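You operate a simulated robot arm through the tools that you are given. There is no shell and no other tool. Be economical: measure what you need, move in short steps, check, and stop when the job is done.

Carry out the task below with a simulated robot arm. There is one attempt and no reset: what you move stays moved.

JOB
Gauge both short cores and sort them into the GOOD and TIGHT bins.
Fine: try each with this bench's green plug gauge before it moves; the gauge goes back to its spot. Set down upright: green plug gauge of the packing bench.

It is judged by the outcome, as a careful person would: the job done as asked, and still so three seconds after it is handed in. It fails if anything else is knocked over, pushed out of place, dropped, spilled or broken.

ROBOT AND FRAMES
A 6-joint arm with a two-finger parallel gripper, fixed in place. Base frame: the origin is at the foot of the arm, x ahead of it, y to its left, z up; the work surface is at about z = 820. Readings come in mm, degrees, newtons and seconds.
With the tool pointing down near the work surface it reaches from about 240 to 640 mm from the base axis. Its first joint turns from -66.0 to 66.0 degrees. Payload 2.7 kg.
Tool frame: the origin (TCP) lies between the finger pads and is the grasp point; the fingertips stand 23 mm ahead of it; z points along the fingers, y is the line along which they close. The gripper opens to 94 mm. The fingers are 38 mm wide and 10 mm thick; the gripper's body (54 by 96 mm) begins 39 mm behind the TCP.
Orientation is that of the tool frame in the base frame, as a unit quaternion [w, x, y, z]. With the fingers straight down and closing along the base's y, the tool's x points along the base's -x, its y along +y and its z along -z.

CONTROLS
- The arm moves only by the tool arm_command. Its argument "series" is a list of rows, each a list of 7 numbers: the shift along the tool's x, y, z in units of 250 mm (1.0 is 250 mm), then the turn, a rotation vector about the tool's x, y, z in units of 180 degrees (1.0 is 180 degrees), then the finger opening in mm, from 0 to 94. In form: [[tx, ty, tz, rx, ry, rz, claw], ...]. A call has 1 to 20 rows; each row is the pose to reach, as a shift and turn from the pose commanded when the call began, along the tool's axes at that moment. A call with a number of a shift or a turn outside -1 to 1 is refused whole. Each row takes 0.2 s and may step no farther than 50 mm and 8.6 degrees from the row before; otherwise, or with a gripper value out of range, the whole call is refused. Where a pose cannot be reached the arm comes as near as it can. A force on the tool above 40 N (or 10 N above the force at the start of the call, whichever is more), or a blocked arm, ends the call early, and 0.2 s more pass. The fingers move at their own pace (about 45 mm/s each) and stop on an object; they squeeze with about 26 N. The grip force told is the motor's: it shows also when the fingers shut on nothing. Time passes only in rows, and 0.2 s behind the last, so rows that repeat a pose let the fingers close. The reply holds the time, the measured pose of the TCP, the force on the tool along the base axes, the opening and the grip force, in the units named above and with some noise, with the torque about the TCP (base axes, N m) and any sound that the robot's microphone picked up.
- Cameras (640 x 400 px; columns grow to the right, rows downward): "scene" is fixed at [42.4, -417.9, 1436.9]; the picture's right is [0.94, -0.34, 0.00], its down [-0.15, -0.41, -0.90] and it looks along [0.31, 0.85, -0.44] (base axes); focal length 355 px, centre (320, 200). "wrist" rides on the gripper at [86, 16, -74] in the tool frame; the picture's right is [-0.18, 0.98, 0.00], its down [-0.58, -0.11, -0.81] and it looks along [-0.79, -0.15, 0.59] (tool axes); focal length 243 px, centre (320, 200). There is no depth. A picture from a camera that has moved, and an enlarged one, comes with that camera's place and axes in the base frame and with its lens. The place of the scene camera against the robot may be out by one fixed shift of up to 25 mm in any direction.
- get_image(camera): a new picture of that camera. No time passes.
- enlarge(camera, box): a new picture of the part [left, top, right, bottom] of that camera's present view, enlarged. No time passes.
- job_done(): hands the job in; it is judged then, once.

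Go step by step. Nothing tells you positions but the pictures and the camera data: compare them with the known pose of the tool, close in by small moves and look again before you grip or let go. The budget is 120 turns and 68 pictures, counting those below and the enlarged ones. Unless the task says otherwise, let go and move clear before handing in, and close with one line.

The tools are called after "Call:" as a command line: name --pt "numbers of a row" for each row, then --argument value for the rest, lists and objects as JSON in quotes. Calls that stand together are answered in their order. arm_command: Moves the arm, as the interface text tells. Its arguments: {"type":"object","properties":{"series":{"type":"array"}},"required":["series"]} The other tools are called the same way: get_image (camera) takes a picture; enlarge (camera, box) takes an enlarged picture of a part of a camera's view; job_done () hands the job in.

At the start:

```text
time: 0.0
ee_pos: [368.0, 211.2, 1245.9]
tool_rot: [0.0, 0.0, 1.0, 0.0]
force: [-1.0, 0.2, -0.7]
moment: [-0.03, -0.02, 0.01]
grip_width: 94.1
gripper_force: 0.1
```

scene: 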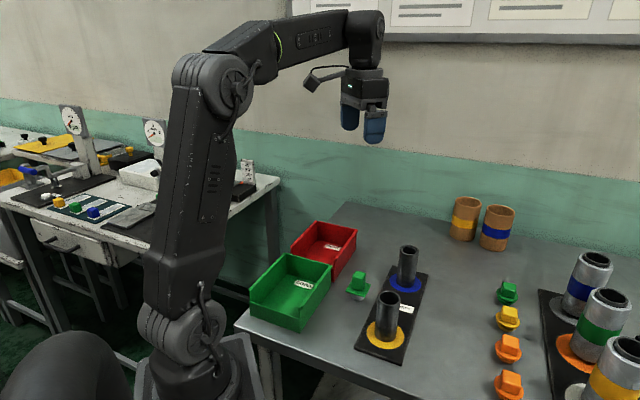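
wrist: 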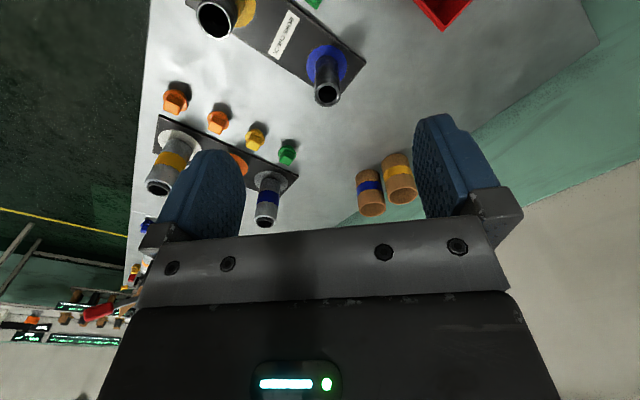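

I see bins (green, red), a board with two dark tubes, a green plug nearby, a column of small plugs and bigger silver tubes at right. I'll enlarge to read labels.

Call:
enlarge --camera "scene" --box '[230, 210, 450, 370]'

Call:
enlarge --camera "scene" --box '[420, 180, 640, 400]'

Call:
enlarge --camera "wrist" --box '[130, 0, 480, 220]'

Call:
enlarge --camera "scene" --box '[0, 90, 290, 260]'

```text
2.50 times, centred on (340, 290) of scene
camera zoom: at [42.4, -417.9, 1436.9], right [0.94, -0.34, 0.0], down [-0.15, -0.41, -0.9], along [0.31, 0.85, -0.44], focal length 888 px, centre (270, -25)
```

zoom: 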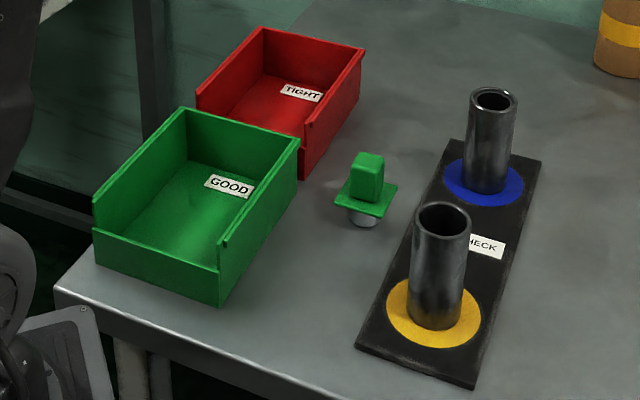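

```text
1.82 times, centred on (530, 290) of scene
camera zoom: at [42.4, -417.9, 1436.9], right [0.94, -0.34, 0.0], down [-0.15, -0.41, -0.9], along [0.31, 0.85, -0.44], focal length 646 px, centre (-62, 36)
```

zoom: 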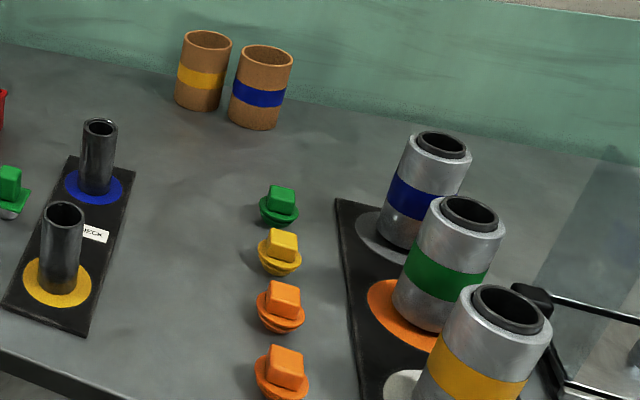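

```text
1.82 times, centred on (305, 110) of wrist
camera zoom: at [279.9, 225.5, 1318.7], right [0.18, 0.98, 0.0], down [0.58, -0.11, 0.81], along [0.79, -0.15, -0.59], focal length 441 px, centre (347, 364)
```

zoom: 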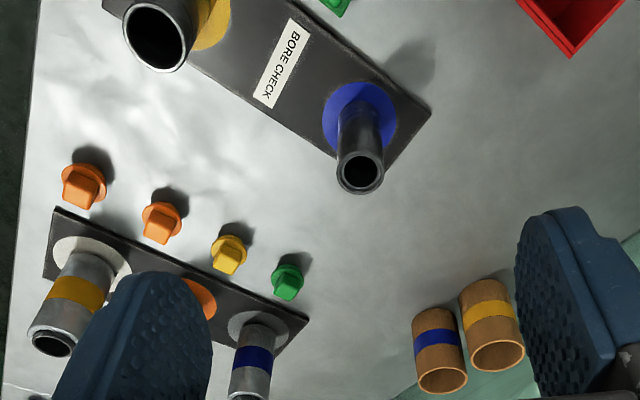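

```text
2.21 times, centred on (145, 175) of scene
camera zoom: at [42.4, -417.9, 1436.9], right [0.94, -0.34, 0.0], down [-0.15, -0.41, -0.9], along [0.31, 0.85, -0.44], focal length 784 px, centre (706, 255)
```

zoom: 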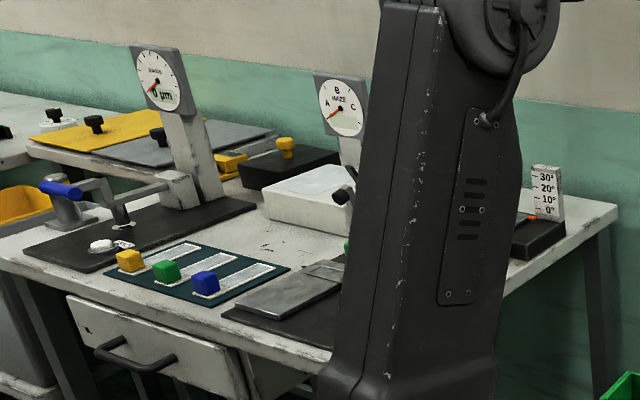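

The two dark tubes on the BORE CHECK board are the short cores (approx. (515,216) and (378,80), about 105 mm tall). The square-flanged green gauge is at about (371,212), right under the tool, so I'll lower and look.

Call:
arm_command --pt "0 0 0.18 0 0 0 94" --pt "0 0 0.36 0 0 0 94" --pt "0 0 0.54 0 0 0 94" --pt "0 0 0.7 0 0 0 94" --pt "0 0 0.7 0 0 0 94"

Call:
get_image --camera "wrist"

Call:
get_image --camera "scene"

```text
time: 1.2
ee_pos: [366.2, 208.9, 1069.4]
tool_rot: [0.0, 0.0, 1.0, 0.0]
force: [0.4, 0.4, 0.0]
moment: [-0.03, 0.02, 0.0]
grip_width: 94.2
gripper_force: 0.1
```

```text
61 pictures are left
camera wrist: at [279.1, 222.6, 1141.1], right [0.18, 0.98, 0.0], down [0.58, -0.11, 0.81], along [0.79, -0.15, -0.59], focal length 243 px, centre (320, 200)
```

wrist: 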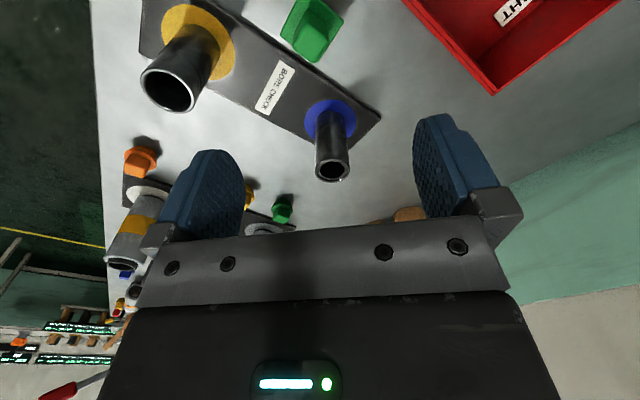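

```text
60 pictures are left
```

scene: 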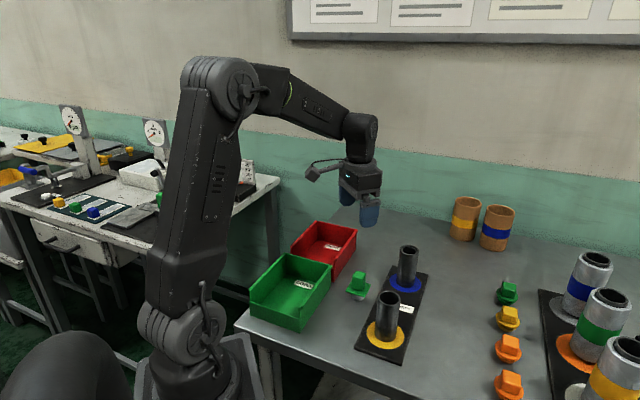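

The gauge top sits slightly nearer the base than the tool. I'll drop 80 mm, then measure the handle's position and rotation.

Call:
arm_command --pt "0 0 0.16 0 0 0 94" --pt "0 0 0.32 0 0 0 94" --pt "0 0 0.32 0 0 0 94"

Call:
get_image --camera "wrist"

Call:
enlarge --camera "wrist" --box '[240, 0, 400, 100]'

Call:
enlarge --camera "scene" --box '[320, 180, 440, 320]'

```text
time: 2.0
ee_pos: [365.6, 212.0, 987.5]
tool_rot: [0.0, 0.0, 1.0, 0.0]
force: [0.3, -0.7, 0.2]
moment: [0.04, 0.0, -0.04]
grip_width: 94.1
gripper_force: 0.1
```

```text
59 pictures are left
camera wrist: at [279.3, 225.7, 1061.4], right [0.18, 0.98, 0.0], down [0.58, -0.11, 0.81], along [0.79, -0.15, -0.59], focal length 243 px, centre (320, 200)
```

wrist: 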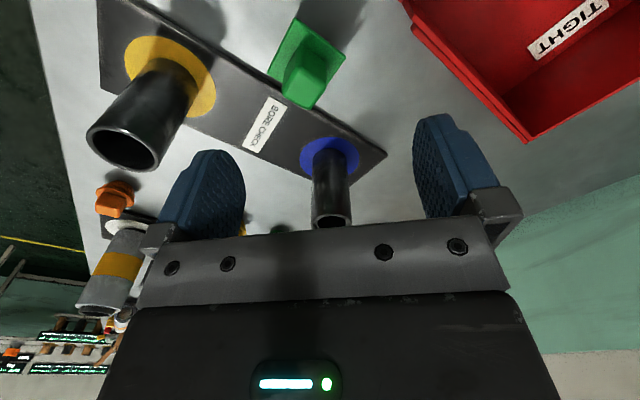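

```text
4.00 times, centred on (320, 50) of wrist
camera zoom: at [279.3, 225.7, 1061.4], right [0.18, 0.98, 0.0], down [0.58, -0.11, 0.81], along [0.79, -0.15, -0.59], focal length 970 px, centre (320, 800)
```

zoom: 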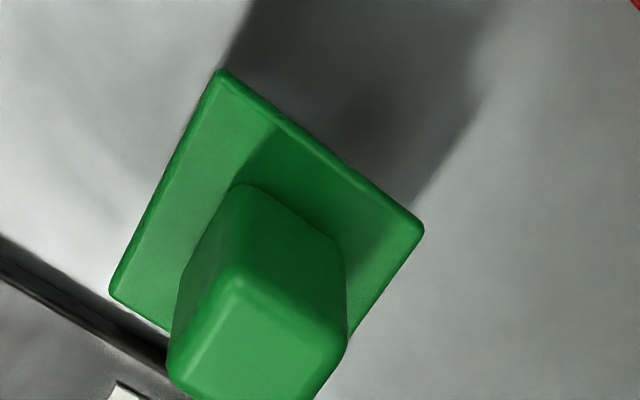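

```text
2.86 times, centred on (380, 250) of scene
camera zoom: at [42.4, -417.9, 1436.9], right [0.94, -0.34, 0.0], down [-0.15, -0.41, -0.9], along [0.31, 0.85, -0.44], focal length 1015 px, centre (149, 57)
```

zoom: 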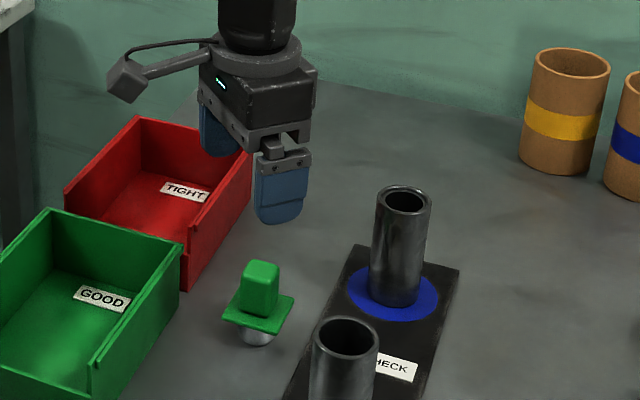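

The gauge's flange is square (about 46 mm) and turned 45°, centred near (369,197), with a handle of about 21 mm. I'll turn the tool -45° about its axis, shift over it and look again.

Call:
arm_command --pt "0 -0.02 0 0 0 -0.0417 80" --pt "0 -0.04 0 0 0 -0.0833 70" --pt "-0.01 -0.06 0 0 0 -0.125 60" --pt "-0.01 -0.06 0 0 0 -0.1667 60" --pt "-0.01 -0.06 0 0 0 -0.2083 60" --pt "-0.01 -0.06 0 0 0 -0.25 60" --pt "-0.01 -0.06 0.05 0 0 -0.25 60" --pt "-0.01 -0.06 0.05 0 0 -0.25 60"

Call:
get_image --camera "wrist"

Call:
enlarge --camera "scene" --box '[320, 180, 440, 320]'

```text
time: 3.8
ee_pos: [368.6, 197.8, 976.7]
tool_rot: [0.0, -0.383, 0.924, 0.0]
force: [0.1, -0.1, -0.5]
moment: [0.0, 0.01, 0.01]
grip_width: 59.9
gripper_force: 0.1
```

```text
56 pictures are left
camera wrist: at [295.8, 144.6, 1049.9], right [-0.57, 0.82, 0.0], down [0.49, 0.33, 0.81], along [0.66, 0.46, -0.59], focal length 243 px, centre (320, 200)
```

wrist: 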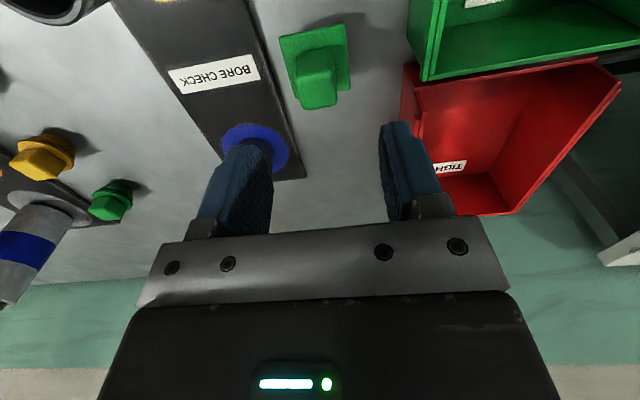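

```text
2.86 times, centred on (380, 250) of scene
camera zoom: at [42.4, -417.9, 1436.9], right [0.94, -0.34, 0.0], down [-0.15, -0.41, -0.9], along [0.31, 0.85, -0.44], focal length 1015 px, centre (149, 57)
```

zoom: 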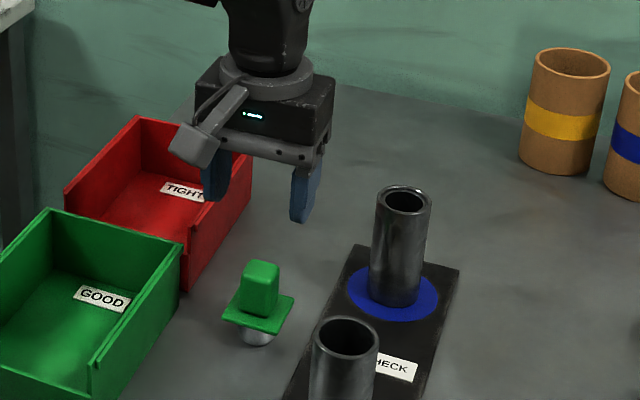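

The gauge handle is almost directly beneath the tool, centre about (369.5,197), top about z 893. I'll lower to just above it and check alignment.

Call:
arm_command --pt "0 0 0.08 0 0 0 50" --pt "0 0 0.16 0 0 0 50" --pt "0 0 0.16 0 0 0 50"

Call:
enlarge --camera "wrist" --box '[200, 20, 440, 220]'

Call:
enlarge --camera "scene" --box '[320, 220, 420, 310]'

```text
time: 4.6
ee_pos: [369.0, 196.2, 937.7]
tool_rot: [0.0, -0.383, 0.924, 0.001]
force: [-0.3, 1.0, -0.1]
moment: [-0.02, 0.02, 0.0]
grip_width: 50.2
gripper_force: 0.0
```

```text
2.00 times, centred on (320, 120) of wrist
camera zoom: at [295.9, 144.9, 1011.8], right [-0.56, 0.83, 0.0], down [0.49, 0.33, 0.81], along [0.67, 0.46, -0.59], focal length 485 px, centre (320, 360)
```

zoom: 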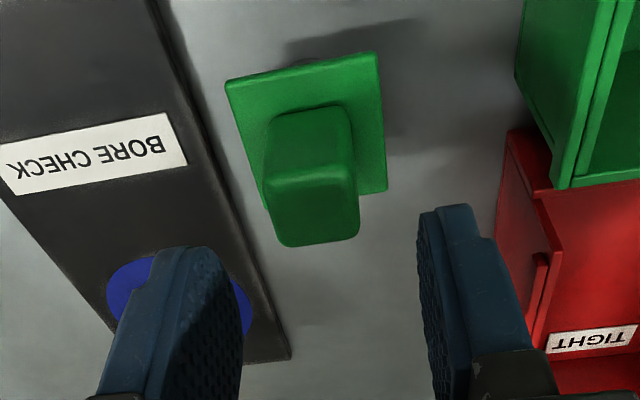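

```text
4.44 times, centred on (370, 265) of scene
camera zoom: at [42.4, -417.9, 1436.9], right [0.94, -0.34, 0.0], down [-0.15, -0.41, -0.9], along [0.31, 0.85, -0.44], focal length 1579 px, centre (98, -89)
```

zoom: 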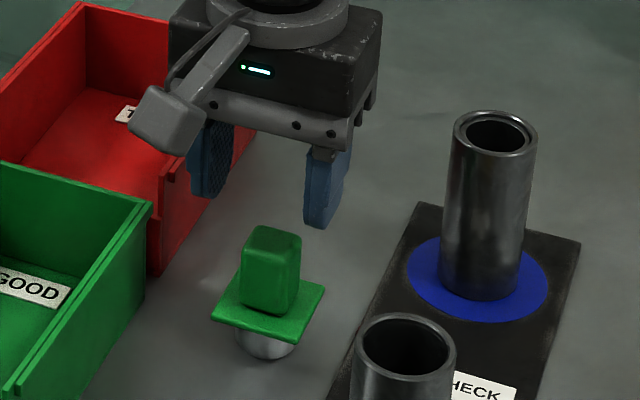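

Handle and fingers are aligned. I'll lower about 51 mm, tips staying just above the flange, and look before closing.

Call:
arm_command --pt "0 -0.004 0.08 0 0 0 50" --pt "0 -0.004 0.16 0 0 0 50" --pt "0 -0.004 0.2 0 0 0 50" --pt "0 -0.004 0.2 0 0 0 50"

Call:
enlarge --camera "wrist" --box '[200, 60, 440, 260]'

Call:
enlarge --camera "scene" --box '[320, 220, 420, 310]'

```text
time: 5.6
ee_pos: [372.5, 196.3, 885.7]
tool_rot: [0.0, -0.383, 0.924, 0.0]
force: [-0.2, 0.4, -0.4]
moment: [0.01, -0.02, -0.02]
grip_width: 50.1
gripper_force: 0.0
```

```text
2.00 times, centred on (320, 160) of wrist
camera zoom: at [297.9, 144.2, 960.0], right [-0.56, 0.83, 0.0], down [0.49, 0.33, 0.81], along [0.67, 0.46, -0.59], focal length 485 px, centre (320, 280)
```

zoom: 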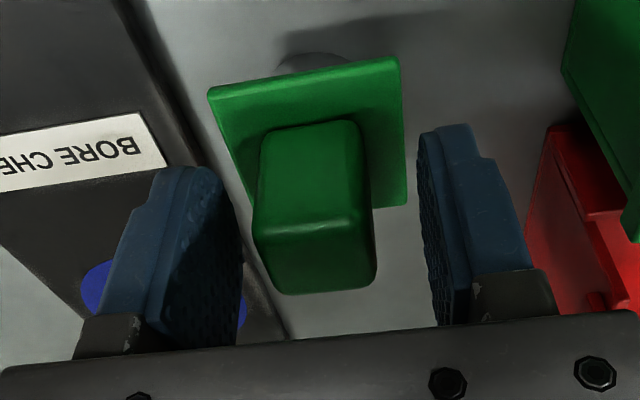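

```text
4.44 times, centred on (370, 265) of scene
camera zoom: at [42.4, -417.9, 1436.9], right [0.94, -0.34, 0.0], down [-0.15, -0.41, -0.9], along [0.31, 0.85, -0.44], focal length 1579 px, centre (98, -89)
```

zoom: 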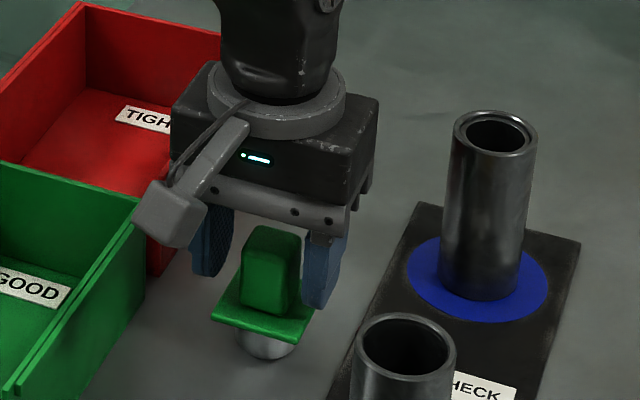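

Handle is centred between the fingers with tips above the flange. Closing.

Call:
arm_command --pt "0 0 0 0 0 0 30" --pt "0 0 0 0 0 0 10" --pt "0 0 0 0 0 0 10" --pt "0 0 0 0 0 0 10"

```text
time: 6.6
ee_pos: [371.9, 196.9, 885.6]
tool_rot: [0.001, -0.383, 0.924, 0.001]
force: [0.4, 0.5, -0.1]
moment: [0.05, 0.01, -0.03]
grip_width: 27.7
gripper_force: 25.7
```

Gripped at 27.7 mm, pose about (372,196.5,885.6). I'll lift 150 mm and look at the plug.

Call:
arm_command --pt "0 0 -0.04 0 0 0 10" --pt "0 0 -0.2 0 0 0 10" --pt "0 0 -0.4 0 0 0 10" --pt "0 0 -0.6 0 0 0 10" --pt "0 0 -0.6 0 0 0 10"

Call:
get_image --camera "scene"

Call:
get_image --camera "wrist"

Call:
enlarge --camera "scene" --box '[310, 170, 450, 350]'

```text
time: 7.8
ee_pos: [371.6, 195.0, 1039.7]
tool_rot: [-0.001, -0.382, 0.924, 0.0]
force: [-0.9, 0.5, -1.0]
moment: [-0.02, 0.01, -0.01]
grip_width: 27.6
gripper_force: 25.9
```

```text
50 pictures are left
```

scene: 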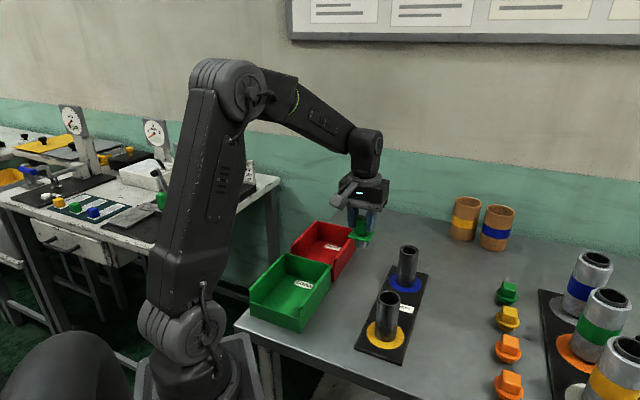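

```text
49 pictures are left
camera wrist: at [298.8, 142.9, 1113.7], right [-0.56, 0.83, 0.0], down [0.49, 0.33, 0.81], along [0.67, 0.46, -0.59], focal length 243 px, centre (320, 200)
```

wrist: 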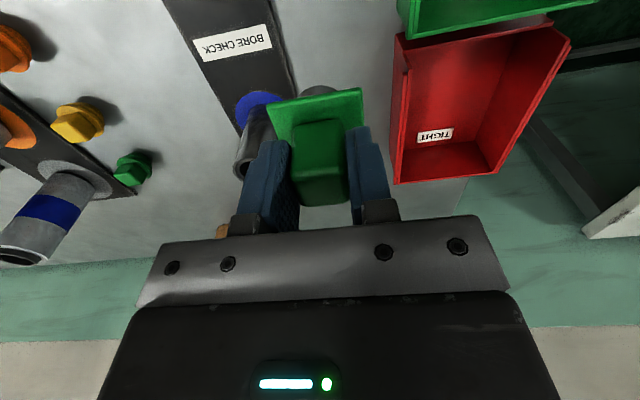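

```text
2.22 times, centred on (380, 260) of scene
camera zoom: at [42.4, -417.9, 1436.9], right [0.94, -0.34, 0.0], down [-0.15, -0.41, -0.9], along [0.31, 0.85, -0.44], focal length 789 px, centre (187, 67)
```

zoom: 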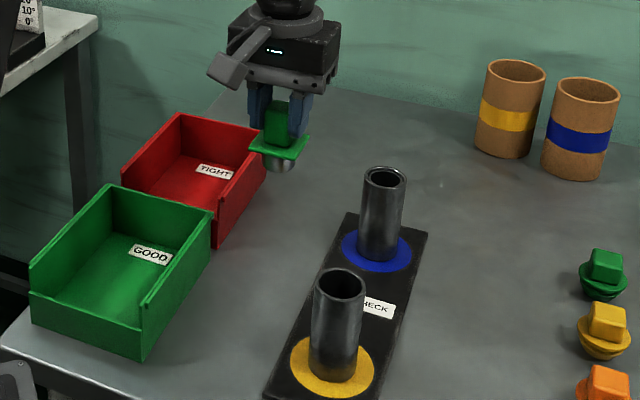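

Gauge is held; the plug is a short rounded cylinder reaching about 65 mm below the TCP. I estimate the yellow-pad core at (370,65) with its top at z 927 and move above it.

Call:
arm_command --pt "0.09 -0.09 0 0 0 0 10" --pt "0.2 -0.2 0 0 0 0 10" --pt "0.3 -0.29 0 0 0 0 10" --pt "0.3736 -0.3646 0 0 0 0 10" --pt "0.3736 -0.3646 0 0 0 0 10"

Call:
enlarge --camera "wrist" --box '[220, 0, 420, 125]'

Call:
enlarge --camera "scene" --box '[330, 210, 450, 360]'

```text
time: 9.0
ee_pos: [367.2, 64.1, 1036.7]
tool_rot: [0.0, -0.382, 0.924, 0.0]
force: [-0.9, 0.5, -1.9]
moment: [0.03, 0.03, 0.05]
grip_width: 27.8
gripper_force: 25.9
```

```text
3.20 times, centred on (320, 62) of wrist
camera zoom: at [294.2, 11.3, 1111.1], right [-0.57, 0.82, 0.0], down [0.49, 0.33, 0.81], along [0.67, 0.46, -0.59], focal length 776 px, centre (320, 640)
```

zoom: 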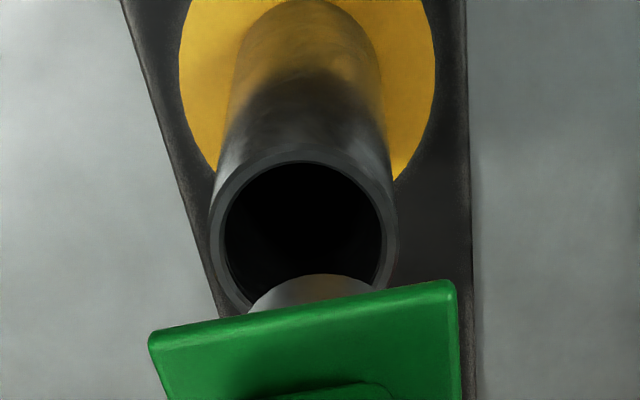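

```text
2.67 times, centred on (390, 285) of scene
camera zoom: at [42.4, -417.9, 1436.9], right [0.94, -0.34, 0.0], down [-0.15, -0.41, -0.9], along [0.31, 0.85, -0.44], focal length 947 px, centre (133, -27)
```

zoom: 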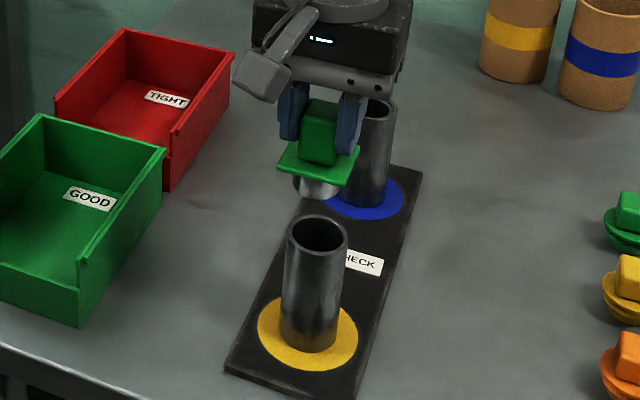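

The plug is off the bore by about 5 mm. I'll correct and lower to just above the rim, then compare again.

Call:
arm_command --pt "-0.012 -0.018 0 0 0 0 10" --pt "-0.012 -0.018 0.13 0 0 0 10" --pt "-0.012 -0.018 0.13 0 0 0 10"

Call:
enlarge --camera "wrist" --box '[240, 20, 400, 120]'

Call:
enlarge --camera "scene" --box '[360, 240, 420, 310]'

```text
time: 9.8
ee_pos: [372.3, 62.3, 1005.3]
tool_rot: [0.0, -0.382, 0.924, 0.0]
force: [0.5, 0.2, -1.2]
moment: [-0.01, 0.01, -0.03]
grip_width: 27.5
gripper_force: 25.5
```

```text
4.00 times, centred on (320, 70) of wrist
camera zoom: at [299.3, 10.3, 1078.5], right [-0.56, 0.83, 0.0], down [0.49, 0.33, 0.81], along [0.67, 0.46, -0.59], focal length 970 px, centre (320, 720)
```

zoom: 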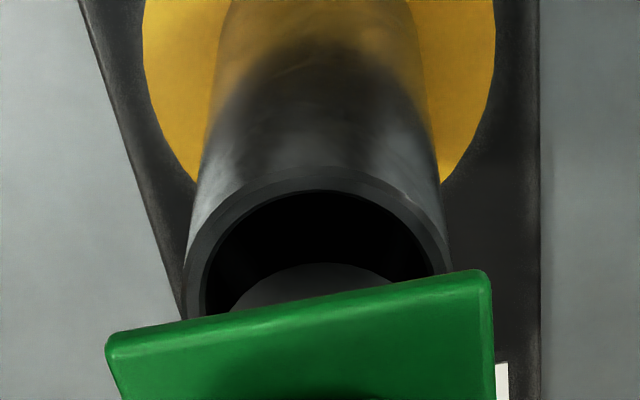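

```text
5.71 times, centred on (390, 275) of scene
camera zoom: at [42.5, -417.9, 1436.9], right [0.94, -0.34, 0.0], down [-0.15, -0.41, -0.9], along [0.31, 0.85, -0.44], focal length 2030 px, centre (-80, -229)
```

zoom: 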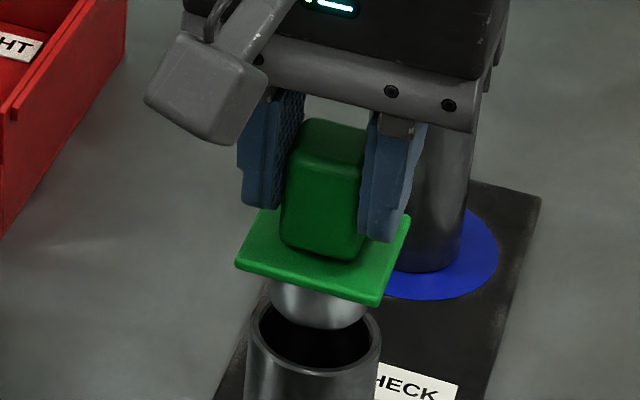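

From both views the plug lines up with the bore to about 1 mm. I'll lower slowly 20 mm (2.5 mm per row) to start the plug into the bore.

Call:
arm_command --pt "0 -0.002 0.01 0 0 0 10" --pt "0 -0.002 0.02 0 0 0 10" --pt "0 -0.002 0.03 0 0 0 10" --pt "0 -0.002 0.04 0 0 0 10" --pt "0 -0.002 0.05 0 0 0 10" --pt "0 -0.002 0.06 0 0 0 10" --pt "0 -0.002 0.07 0 0 0 10" --pt "0 -0.002 0.08 0 0 0 10"

Call:
enlarge --camera "scene" --box '[360, 240, 420, 310]'

```text
time: 11.6
ee_pos: [372.7, 63.4, 986.1]
tool_rot: [0.0, -0.382, 0.924, 0.0]
force: [0.5, -0.3, -1.5]
moment: [-0.04, -0.01, -0.01]
grip_width: 27.6
gripper_force: 25.9
```

```text
5.71 times, centred on (390, 275) of scene
camera zoom: at [42.5, -417.9, 1436.9], right [0.94, -0.34, 0.0], down [-0.15, -0.41, -0.9], along [0.31, 0.85, -0.44], focal length 2030 px, centre (-80, -229)
```

zoom: 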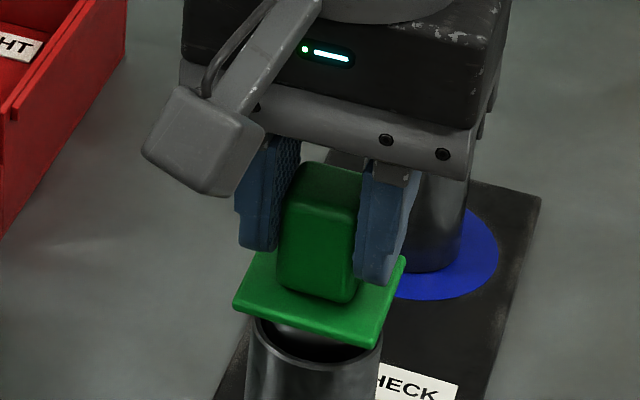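

No contact yet and the plug is entering. I continue in 2 mm rows until the force stops it or the flange seats.

Call:
arm_command --pt "0 0 0.008 0 0 0 10" --pt "0 0 0.016 0 0 0 10" --pt "0 0 0.024 0 0 0 10" --pt "0 0 0.032 0 0 0 10" --pt "0 0 0.04 0 0 0 10" --pt "0 0 0.048 0 0 0 10" --pt "0 0 0.056 0 0 0 10" --pt "0 0 0.064 0 0 0 10"

Call:
enlarge --camera "scene" --box '[360, 240, 420, 310]'

```text
time: 13.4
ee_pos: [374.3, 64.5, 969.6]
tool_rot: [0.001, -0.382, 0.924, -0.001]
force: [-3.9, -3.7, 14.4]
moment: [-0.35, 0.35, -0.06]
grip_width: 27.8
gripper_force: 25.4
```

```text
5.71 times, centred on (390, 275) of scene
camera zoom: at [42.2, -418.0, 1436.8], right [0.94, -0.34, 0.0], down [-0.15, -0.41, -0.9], along [0.31, 0.85, -0.44], focal length 2030 px, centre (-80, -229)
```

zoom: 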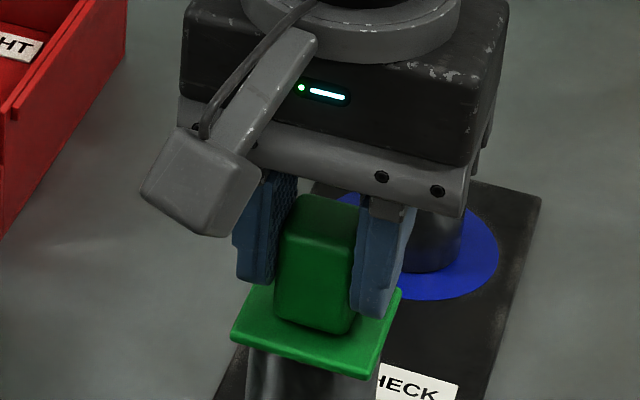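

Contact at TCP z about 970 with 14 N up and a side push toward (-x,-y). I'll back up 2 mm, ease the tool along that push and press again to separate misalignment from a tight bore.

Call:
arm_command --pt "0 0 -0.008 0 0 0 10" --pt "0.006 0 -0.008 0 0 0 10" --pt "0.006 0 -0.008 0 0 0 10"

Call:
enlarge --camera "wrist" --box '[220, 20, 420, 145]'

```text
time: 14.2
ee_pos: [373.6, 65.1, 970.2]
tool_rot: [0.0, -0.383, 0.924, 0.0]
force: [-0.4, 0.0, -1.1]
moment: [0.0, 0.0, 0.0]
grip_width: 27.8
gripper_force: 25.6
```

```text
3.20 times, centred on (320, 82) of wrist
camera zoom: at [300.5, 11.5, 1044.4], right [-0.56, 0.83, 0.0], down [0.49, 0.33, 0.81], along [0.67, 0.46, -0.59], focal length 776 px, centre (320, 576)
```

zoom: 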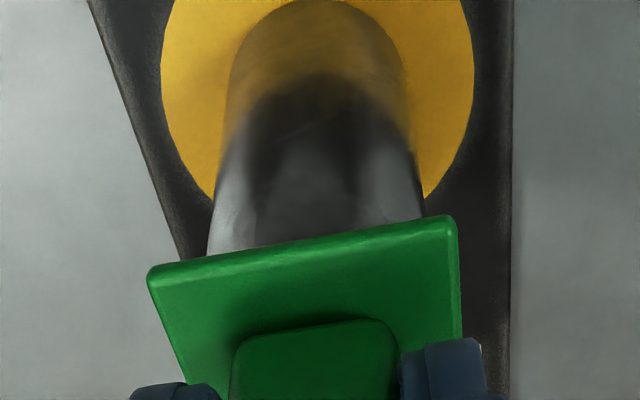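

Contact cleared. Pressing down again in small rows from this eased position.

Call:
arm_command --pt "0 0 0.006 0 0 0 10" --pt "0 0 0.012 0 0 0 10" --pt "0 0 0.018 0 0 0 10" --pt "0 0 0.024 0 0 0 10" --pt "0 0 0.03 0 0 0 10" --pt "0 0 0.036 0 0 0 10" --pt "0 0 0.042 0 0 0 10" --pt "0 0 0.048 0 0 0 10"

Call:
enlarge --camera "scene" --box '[360, 240, 420, 310]'

```text
time: 16.0
ee_pos: [373.6, 62.9, 961.3]
tool_rot: [0.001, -0.383, 0.924, 0.0]
force: [-6.5, 0.0, 32.1]
moment: [0.04, 0.16, -0.01]
grip_width: 27.6
gripper_force: 26.1
```

```text
5.71 times, centred on (390, 275) of scene
camera zoom: at [41.9, -417.9, 1436.9], right [0.94, -0.34, 0.0], down [-0.15, -0.41, -0.9], along [0.31, 0.85, -0.44], focal length 2030 px, centre (-80, -229)
```

zoom: 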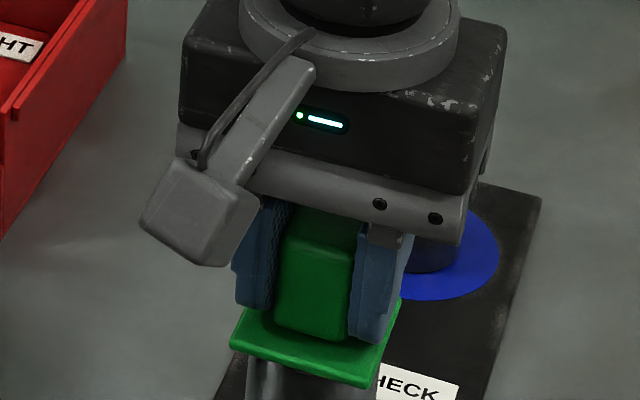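

The force reached 32 N and the handle seems to have slid a little in the fingers; I need to see whether the flange is on the rim.

Call:
enlarge --camera "scene" --box '[376, 278, 408, 298]'

Call:
enlarge --camera "wrist" --box '[240, 40, 400, 140]'

```text
16.00 times, centred on (392, 288) of scene
camera zoom: at [41.9, -417.9, 1436.9], right [0.94, -0.34, 0.0], down [-0.15, -0.41, -0.9], along [0.31, 0.85, -0.44], focal length 5683 px, centre (-832, -1208)
```

zoom: 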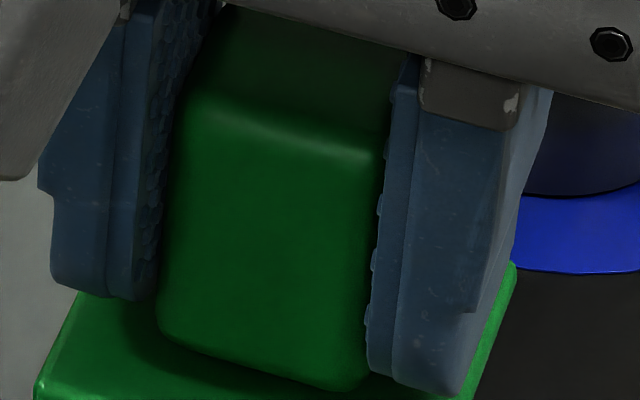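

```text
4.00 times, centred on (320, 90) of wrist
camera zoom: at [300.1, 10.7, 1034.6], right [-0.57, 0.82, 0.0], down [0.49, 0.33, 0.81], along [0.67, 0.46, -0.59], focal length 970 px, centre (320, 640)
```

zoom: 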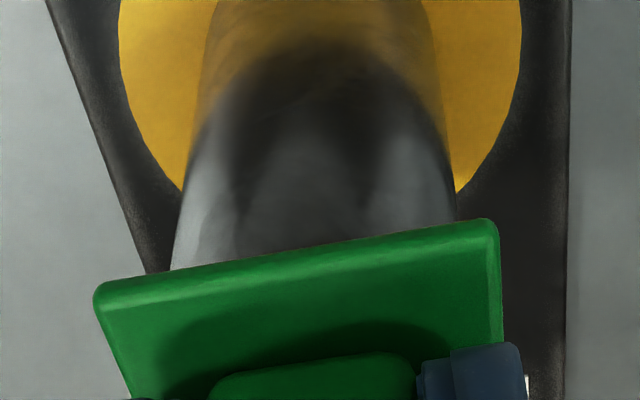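

The enlargement missed the rim; I aim it correctly.

Call:
enlarge --camera "scene" --box '[369, 292, 409, 317]'

```text
16.00 times, centred on (389, 304) of scene
camera zoom: at [41.9, -417.9, 1436.9], right [0.94, -0.34, 0.0], down [-0.15, -0.41, -0.9], along [0.31, 0.85, -0.44], focal length 5683 px, centre (-784, -1472)
```

zoom: 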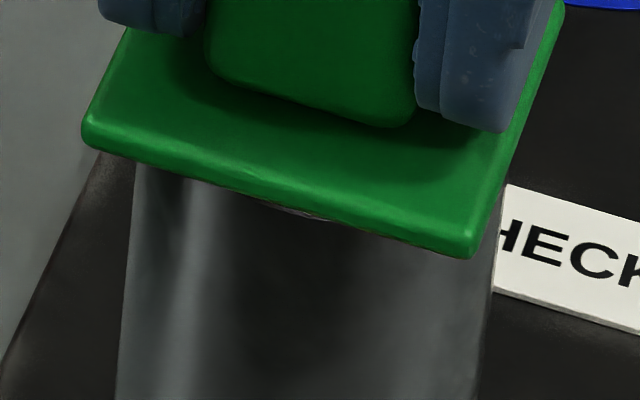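

A sliver of rim shows directly under the flange, so the gauge is fully seated: the yellow-pad core is GOOD. I'll withdraw slowly straight up and check the core stays put.

Call:
arm_command --pt "0 0 -0.02 0 0 0 10" --pt "0 0 -0.06 0 0 0 10" --pt "0 0 -0.12 0 0 0 10" --pt "0 0 -0.2 0 0 0 10" --pt "0 0 -0.34 0 0 0 10" --pt "0 0 -0.34 0 0 0 10"

Call:
get_image --camera "scene"

```text
time: 17.4
ee_pos: [374.2, 63.5, 1044.2]
tool_rot: [0.0, -0.382, 0.924, -0.001]
force: [-0.1, -0.1, -1.3]
moment: [0.01, 0.0, 0.0]
grip_width: 27.4
gripper_force: 26.6
```

```text
36 pictures are left
```

scene: 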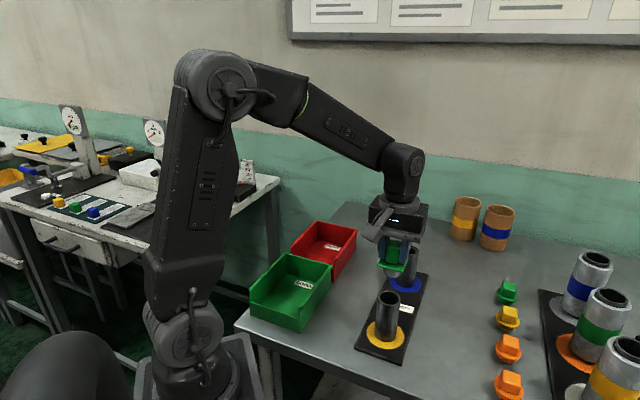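

Core unmoved. Now the blue-pad core, about 190 mm further along the board's 45° direction; I move above it.

Call:
arm_command --pt "-0.15 0 0 0 0 0 10" --pt "-0.3 0 0 0 0 0 10" --pt "-0.46 0 0 0 0 0 10" --pt "-0.62 0 0 0 0 0 10" --pt "-0.758 0 0 0 0 0 10" --pt "-0.758 0 0 0 0 0 10"

Call:
enlarge --camera "wrist" --box '[220, 0, 420, 125]'

Call:
enlarge --camera "scene" --box '[357, 190, 457, 290]'

```text
time: 18.8
ee_pos: [506.8, 196.9, 1044.3]
tool_rot: [0.0, -0.383, 0.924, 0.0]
force: [0.5, -0.4, -1.2]
moment: [0.01, 0.0, -0.01]
grip_width: 27.7
gripper_force: 25.9
```

```text
3.20 times, centred on (320, 62) of wrist
camera zoom: at [434.2, 144.4, 1117.6], right [-0.56, 0.83, 0.0], down [0.49, 0.33, 0.81], along [0.66, 0.46, -0.59], focal length 776 px, centre (320, 640)
```

zoom: 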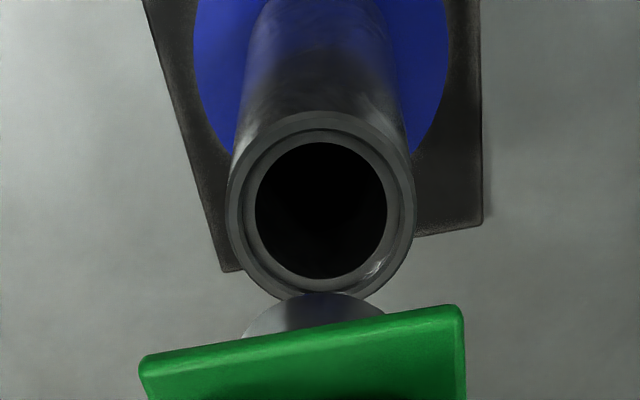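

```text
4.00 times, centred on (407, 240) of scene
camera zoom: at [42.5, -417.9, 1436.9], right [0.94, -0.34, 0.0], down [-0.15, -0.41, -0.9], along [0.31, 0.85, -0.44], focal length 1421 px, centre (-28, 40)
```

zoom: 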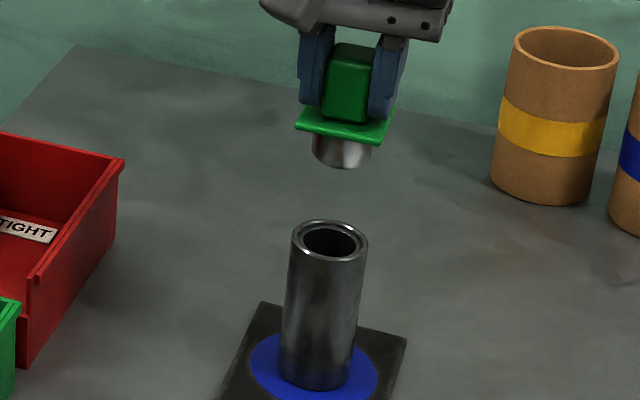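

This core shows a narrower bore with a step just inside the rim — likely tight, but I'll try it. Alignment is within about 1 mm; I lower to just above the rim, then slowly.

Call:
arm_command --pt "0 -0.002 0.08 0 0 0 10" --pt "0 -0.002 0.16 0 0 0 10" --pt "0 -0.002 0.2 0 0 0 10" --pt "0 -0.002 0.208 0 0 0 10" --pt "0 -0.002 0.216 0 0 0 10" --pt "0 -0.002 0.224 0 0 0 10" --pt "0 -0.002 0.232 0 0 0 10" --pt "0 -0.002 0.24 0 0 0 10" --pt "0 -0.002 0.248 0 0 0 10" --pt "0 -0.002 0.256 0 0 0 10"

Call:
enlarge --camera "scene" --box '[374, 225, 438, 265]'

```text
time: 21.0
ee_pos: [508.3, 197.1, 982.2]
tool_rot: [0.002, -0.382, 0.924, 0.0]
force: [-2.4, -0.7, 9.5]
moment: [-0.02, 0.12, 0.0]
grip_width: 27.5
gripper_force: 25.7
```

```text
10.00 times, centred on (406, 245) of scene
camera zoom: at [42.2, -418.0, 1436.8], right [0.94, -0.34, 0.0], down [-0.15, -0.41, -0.9], along [0.31, 0.85, -0.44], focal length 3552 px, centre (-540, -250)
```

zoom: 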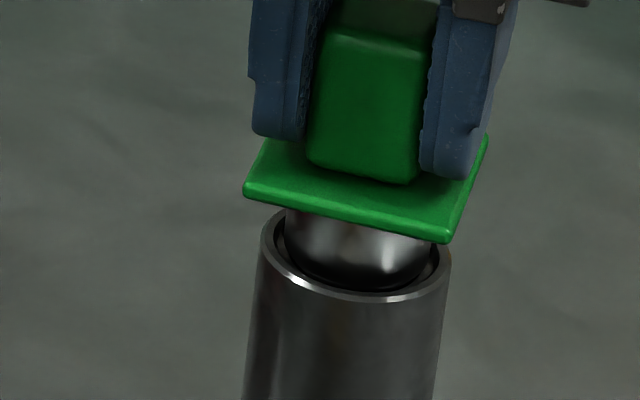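

The plug is centred in the recess and stopped with most of it standing out. I press a little more to confirm it will not go.

Call:
arm_command --pt "0 0 0.004 0 0 0 10" --pt "0 0 0.008 0 0 0 10" --pt "0 0 0.012 0 0 0 10"

Call:
enlarge --camera "scene" --box '[374, 225, 438, 265]'

```text
time: 21.8
ee_pos: [507.8, 195.8, 978.1]
tool_rot: [0.0, -0.382, 0.924, 0.001]
force: [-0.6, 0.9, 17.0]
moment: [0.11, -0.13, 0.01]
grip_width: 27.8
gripper_force: 25.7
```

```text
10.00 times, centred on (406, 245) of scene
camera zoom: at [42.2, -418.0, 1436.8], right [0.94, -0.34, 0.0], down [-0.15, -0.41, -0.9], along [0.31, 0.85, -0.44], focal length 3552 px, centre (-540, -250)
```

zoom: 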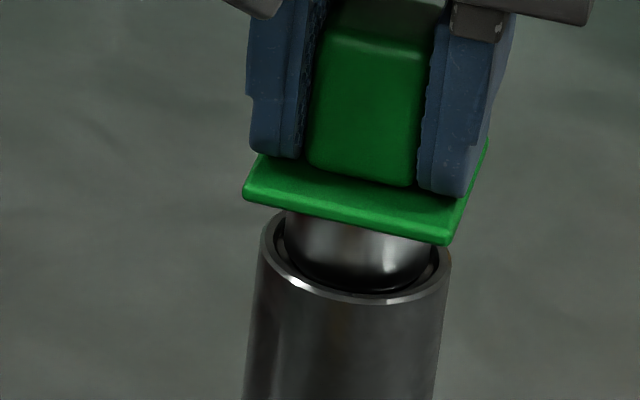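

The plug won't move further: the blue-pad core is TIGHT. I withdraw, carry the gauge back over its original spot and lower to about 15 mm above the table.

Call:
arm_command --pt "0 0 -0.02 0 0 0 10" --pt "0 0 -0.08 0 0 0 10" --pt "0 0 -0.2 0 0 0 10" --pt "0 0 -0.28 0 0 0 10" --pt "0.1 0.1 -0.28 0 0 0 10" --pt "0.2 0.2 -0.28 0 0 0 10" --pt "0.3 0.3 -0.28 0 0 0 10" --pt "0.3904 0.3866 -0.28 0 0 0 10" --pt "0.3904 0.3866 -0.1 0 0 0 10" --pt "0.3904 0.3866 0.08 0 0 0 10" --pt "0.3904 0.3866 0.24 0 0 0 10" --pt "0.3904 0.3866 0.3 0 0 0 10" --pt "0.3904 0.3866 0.3 0 0 0 10"

Call:
enlarge --camera "scene" --box '[310, 220, 438, 300]'

```text
time: 24.6
ee_pos: [372.0, 196.4, 902.6]
tool_rot: [0.0, -0.383, 0.924, 0.001]
force: [0.3, -0.6, -1.3]
moment: [0.04, -0.03, 0.01]
grip_width: 27.5
gripper_force: 25.9
```

```text
5.00 times, centred on (374, 260) of scene
camera zoom: at [42.5, -417.9, 1436.9], right [0.94, -0.34, 0.0], down [-0.15, -0.41, -0.9], along [0.31, 0.85, -0.44], focal length 1776 px, centre (50, -100)
```

zoom: 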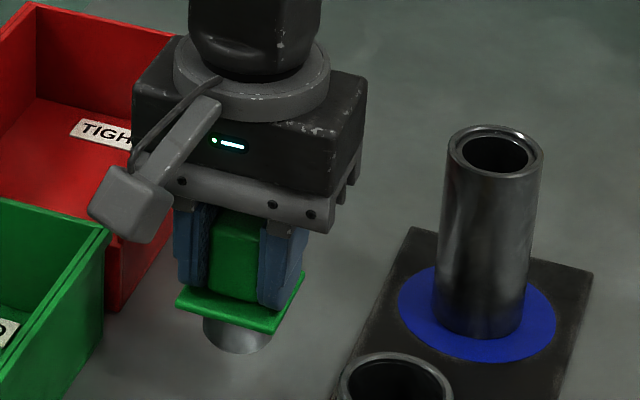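

Over its spot, plug about 27 mm above the table. Lowering quickly 20 mm, then 1.5 mm rows until touch.

Call:
arm_command --pt "0 0 0.04 0 0 0 10" --pt "0 0 0.08 0 0 0 10" --pt "0 0 0.086 0 0 0 10" --pt "0 0 0.092 0 0 0 10" --pt "0 0 0.098 0 0 0 10" --pt "0 0 0.104 0 0 0 10"

Call:
enlarge --camera "scene" --box '[310, 220, 438, 300]'

```text
time: 26.0
ee_pos: [369.3, 195.6, 876.4]
tool_rot: [0.0, -0.383, 0.924, 0.0]
force: [0.8, -0.2, -0.7]
moment: [0.04, 0.0, 0.02]
grip_width: 28.0
gripper_force: 26.3
```

```text
5.00 times, centred on (374, 260) of scene
camera zoom: at [42.5, -417.9, 1436.9], right [0.94, -0.34, 0.0], down [-0.15, -0.41, -0.9], along [0.31, 0.85, -0.44], focal length 1776 px, centre (50, -100)
```

zoom: 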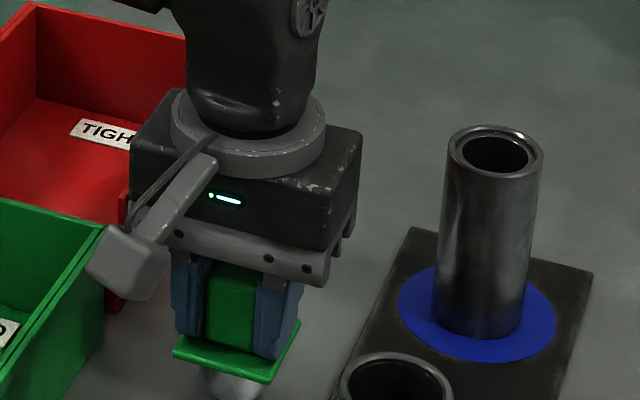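

A few millimetres remain; lowering in 1 mm rows.

Call:
arm_command --pt "0 0 0.004 0 0 0 10" --pt "0 0 0.008 0 0 0 10" --pt "0 0 0.012 0 0 0 10" --pt "0 0 0.014 0 0 0 10"

```text
time: 27.0
ee_pos: [370.6, 195.3, 873.4]
tool_rot: [0.0, -0.383, 0.924, 0.0]
force: [-3.6, -1.4, 14.2]
moment: [0.06, 0.16, 0.05]
grip_width: 27.7
gripper_force: 26.1
```

Touched down with 14 N. I ease up 1 mm-worth of command, open, and check before rising.

Call:
arm_command --pt "0 0 -0.003 0 0 0 10" --pt "0 0 -0.003 0 0 0 35" --pt "0 0 -0.003 0 0 0 50" --pt "0 0 -0.003 0 0 0 50" --pt "0 0 -0.03 0 0 0 50" --pt "0 0 -0.15 0 0 0 50" --pt "0 0 -0.34 0 0 0 50" --pt "0 0 -0.5 0 0 0 80" --pt "0 0 -0.64 0 0 0 80" --pt "0 0 -0.64 0 0 0 80"

Call:
enlarge --camera "scene" --box '[230, 200, 450, 370]'

Call:
get_image --camera "wrist"

```text
time: 29.2
ee_pos: [370.7, 196.3, 1031.2]
tool_rot: [0.001, -0.382, 0.924, 0.0]
force: [0.0, 0.3, 0.4]
moment: [0.01, 0.01, -0.02]
grip_width: 79.9
gripper_force: 0.0
```

```text
2.35 times, centred on (340, 285) of scene
camera zoom: at [42.4, -417.9, 1436.9], right [0.94, -0.34, 0.0], down [-0.15, -0.41, -0.9], along [0.31, 0.85, -0.44], focal length 836 px, centre (273, 0)
```

zoom: 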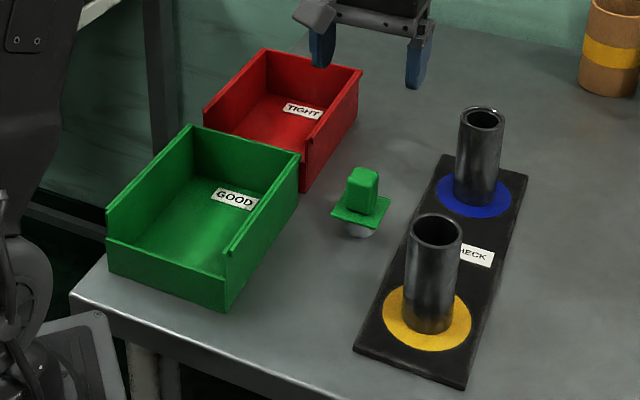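

```text
28 pictures are left
camera wrist: at [297.7, 144.7, 1104.5], right [-0.56, 0.83, 0.0], down [0.49, 0.33, 0.81], along [0.67, 0.46, -0.59], focal length 243 px, centre (320, 200)
```

wrist: 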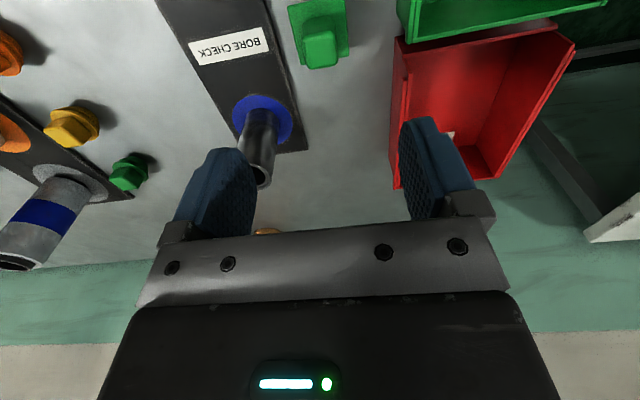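

Gauge is back upright on its spot. Next I move over the yellow-pad core with open fingers and stop with the tips just above its rim.

Call:
arm_command --pt "0.1 -0.1 0 0 0 0 80" --pt "0.2 -0.2 0 0 0 0 80" --pt "0.3 -0.3 0 0 0 0 80" --pt "0.3676 -0.3846 0 0 0 0 80" --pt "0.3676 -0.3846 0.12 0 0 0 80" --pt "0.3676 -0.3846 0.26 0 0 0 80" --pt "0.3676 -0.3846 0.26 0 0 0 80"

Call:
get_image --camera "wrist"

```text
time: 30.8
ee_pos: [372.9, 63.1, 966.6]
tool_rot: [0.001, -0.382, 0.924, 0.0]
force: [0.1, -0.5, 0.3]
moment: [0.0, -0.02, -0.02]
grip_width: 80.2
gripper_force: 0.0
```

```text
27 pictures are left
camera wrist: at [299.4, 10.9, 1040.3], right [-0.57, 0.82, 0.0], down [0.49, 0.33, 0.81], along [0.67, 0.46, -0.59], focal length 243 px, centre (320, 200)
```

wrist: 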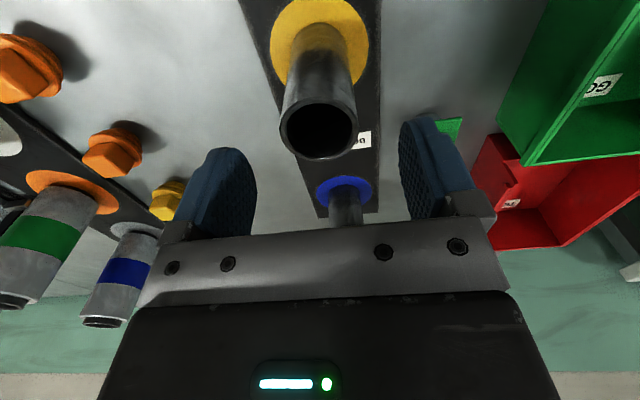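

Core is centred between the fingers. Lowering about 62 mm and gripping.

Call:
arm_command --pt "0 0 0.06 0 0 0 80" --pt "0 0 0.12 0 0 0 80" --pt "0 0 0.18 0 0 0 80" --pt "0 0 0.25 0 0 0 80" --pt "0 0 0.25 0 0 0 60" --pt "0 0 0.25 0 0 0 40" --pt "0 0 0.25 0 0 0 35" --pt "0 0 0.25 0 0 0 35"

```text
time: 32.6
ee_pos: [373.7, 64.7, 905.1]
tool_rot: [0.0, -0.382, 0.924, 0.0]
force: [2.9, -2.4, -2.3]
moment: [-0.22, -0.27, 0.0]
grip_width: 45.3
gripper_force: 26.0
```

Gripped at 45.3 mm. I lift 150 mm and carry it over the GOOD bin's estimated centre (207,230), then look.

Call:
arm_command --pt "0 0 -0.04 0 0 0 35" --pt "0 0 -0.2 0 0 0 35" --pt "0 0 -0.4 0 0 0 35" --pt "0 0 -0.6 0 0 0 35" --pt "0 0.15 -0.6 0 0 0 35" --pt "0 0.32 -0.6 0 0 0 35" --pt "0 0.49 -0.6 0 0 0 35" --pt "0 0.66 -0.6 0 0 0 35" --pt "0 0.82 -0.6 0 0 0 35" --pt "0 0.94 -0.6 0 0 0 35" --pt "0 0.94 -0.6 0 0 0 35"

Call:
get_image --camera "wrist"

Call:
get_image --camera "scene"

```text
time: 35.0
ee_pos: [205.4, 227.0, 1053.2]
tool_rot: [-0.001, -0.383, 0.924, 0.0]
force: [0.1, -0.6, -0.7]
moment: [0.0, 0.01, 0.0]
grip_width: 45.4
gripper_force: 26.4
```

```text
26 pictures are left
camera wrist: at [131.9, 176.2, 1126.4], right [-0.56, 0.83, 0.0], down [0.49, 0.33, 0.81], along [0.67, 0.46, -0.59], focal length 243 px, centre (320, 200)
```

wrist: 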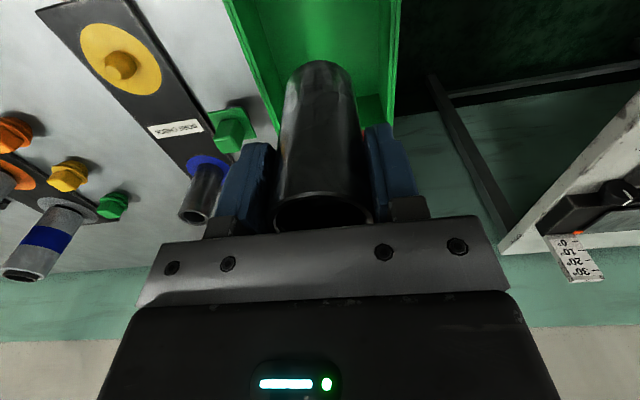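

```text
25 pictures are left
```

scene: 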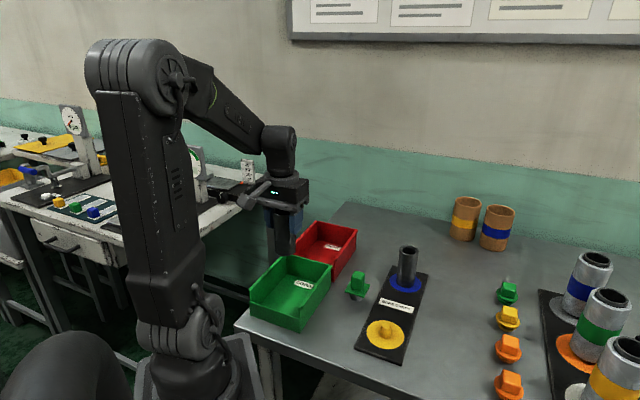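

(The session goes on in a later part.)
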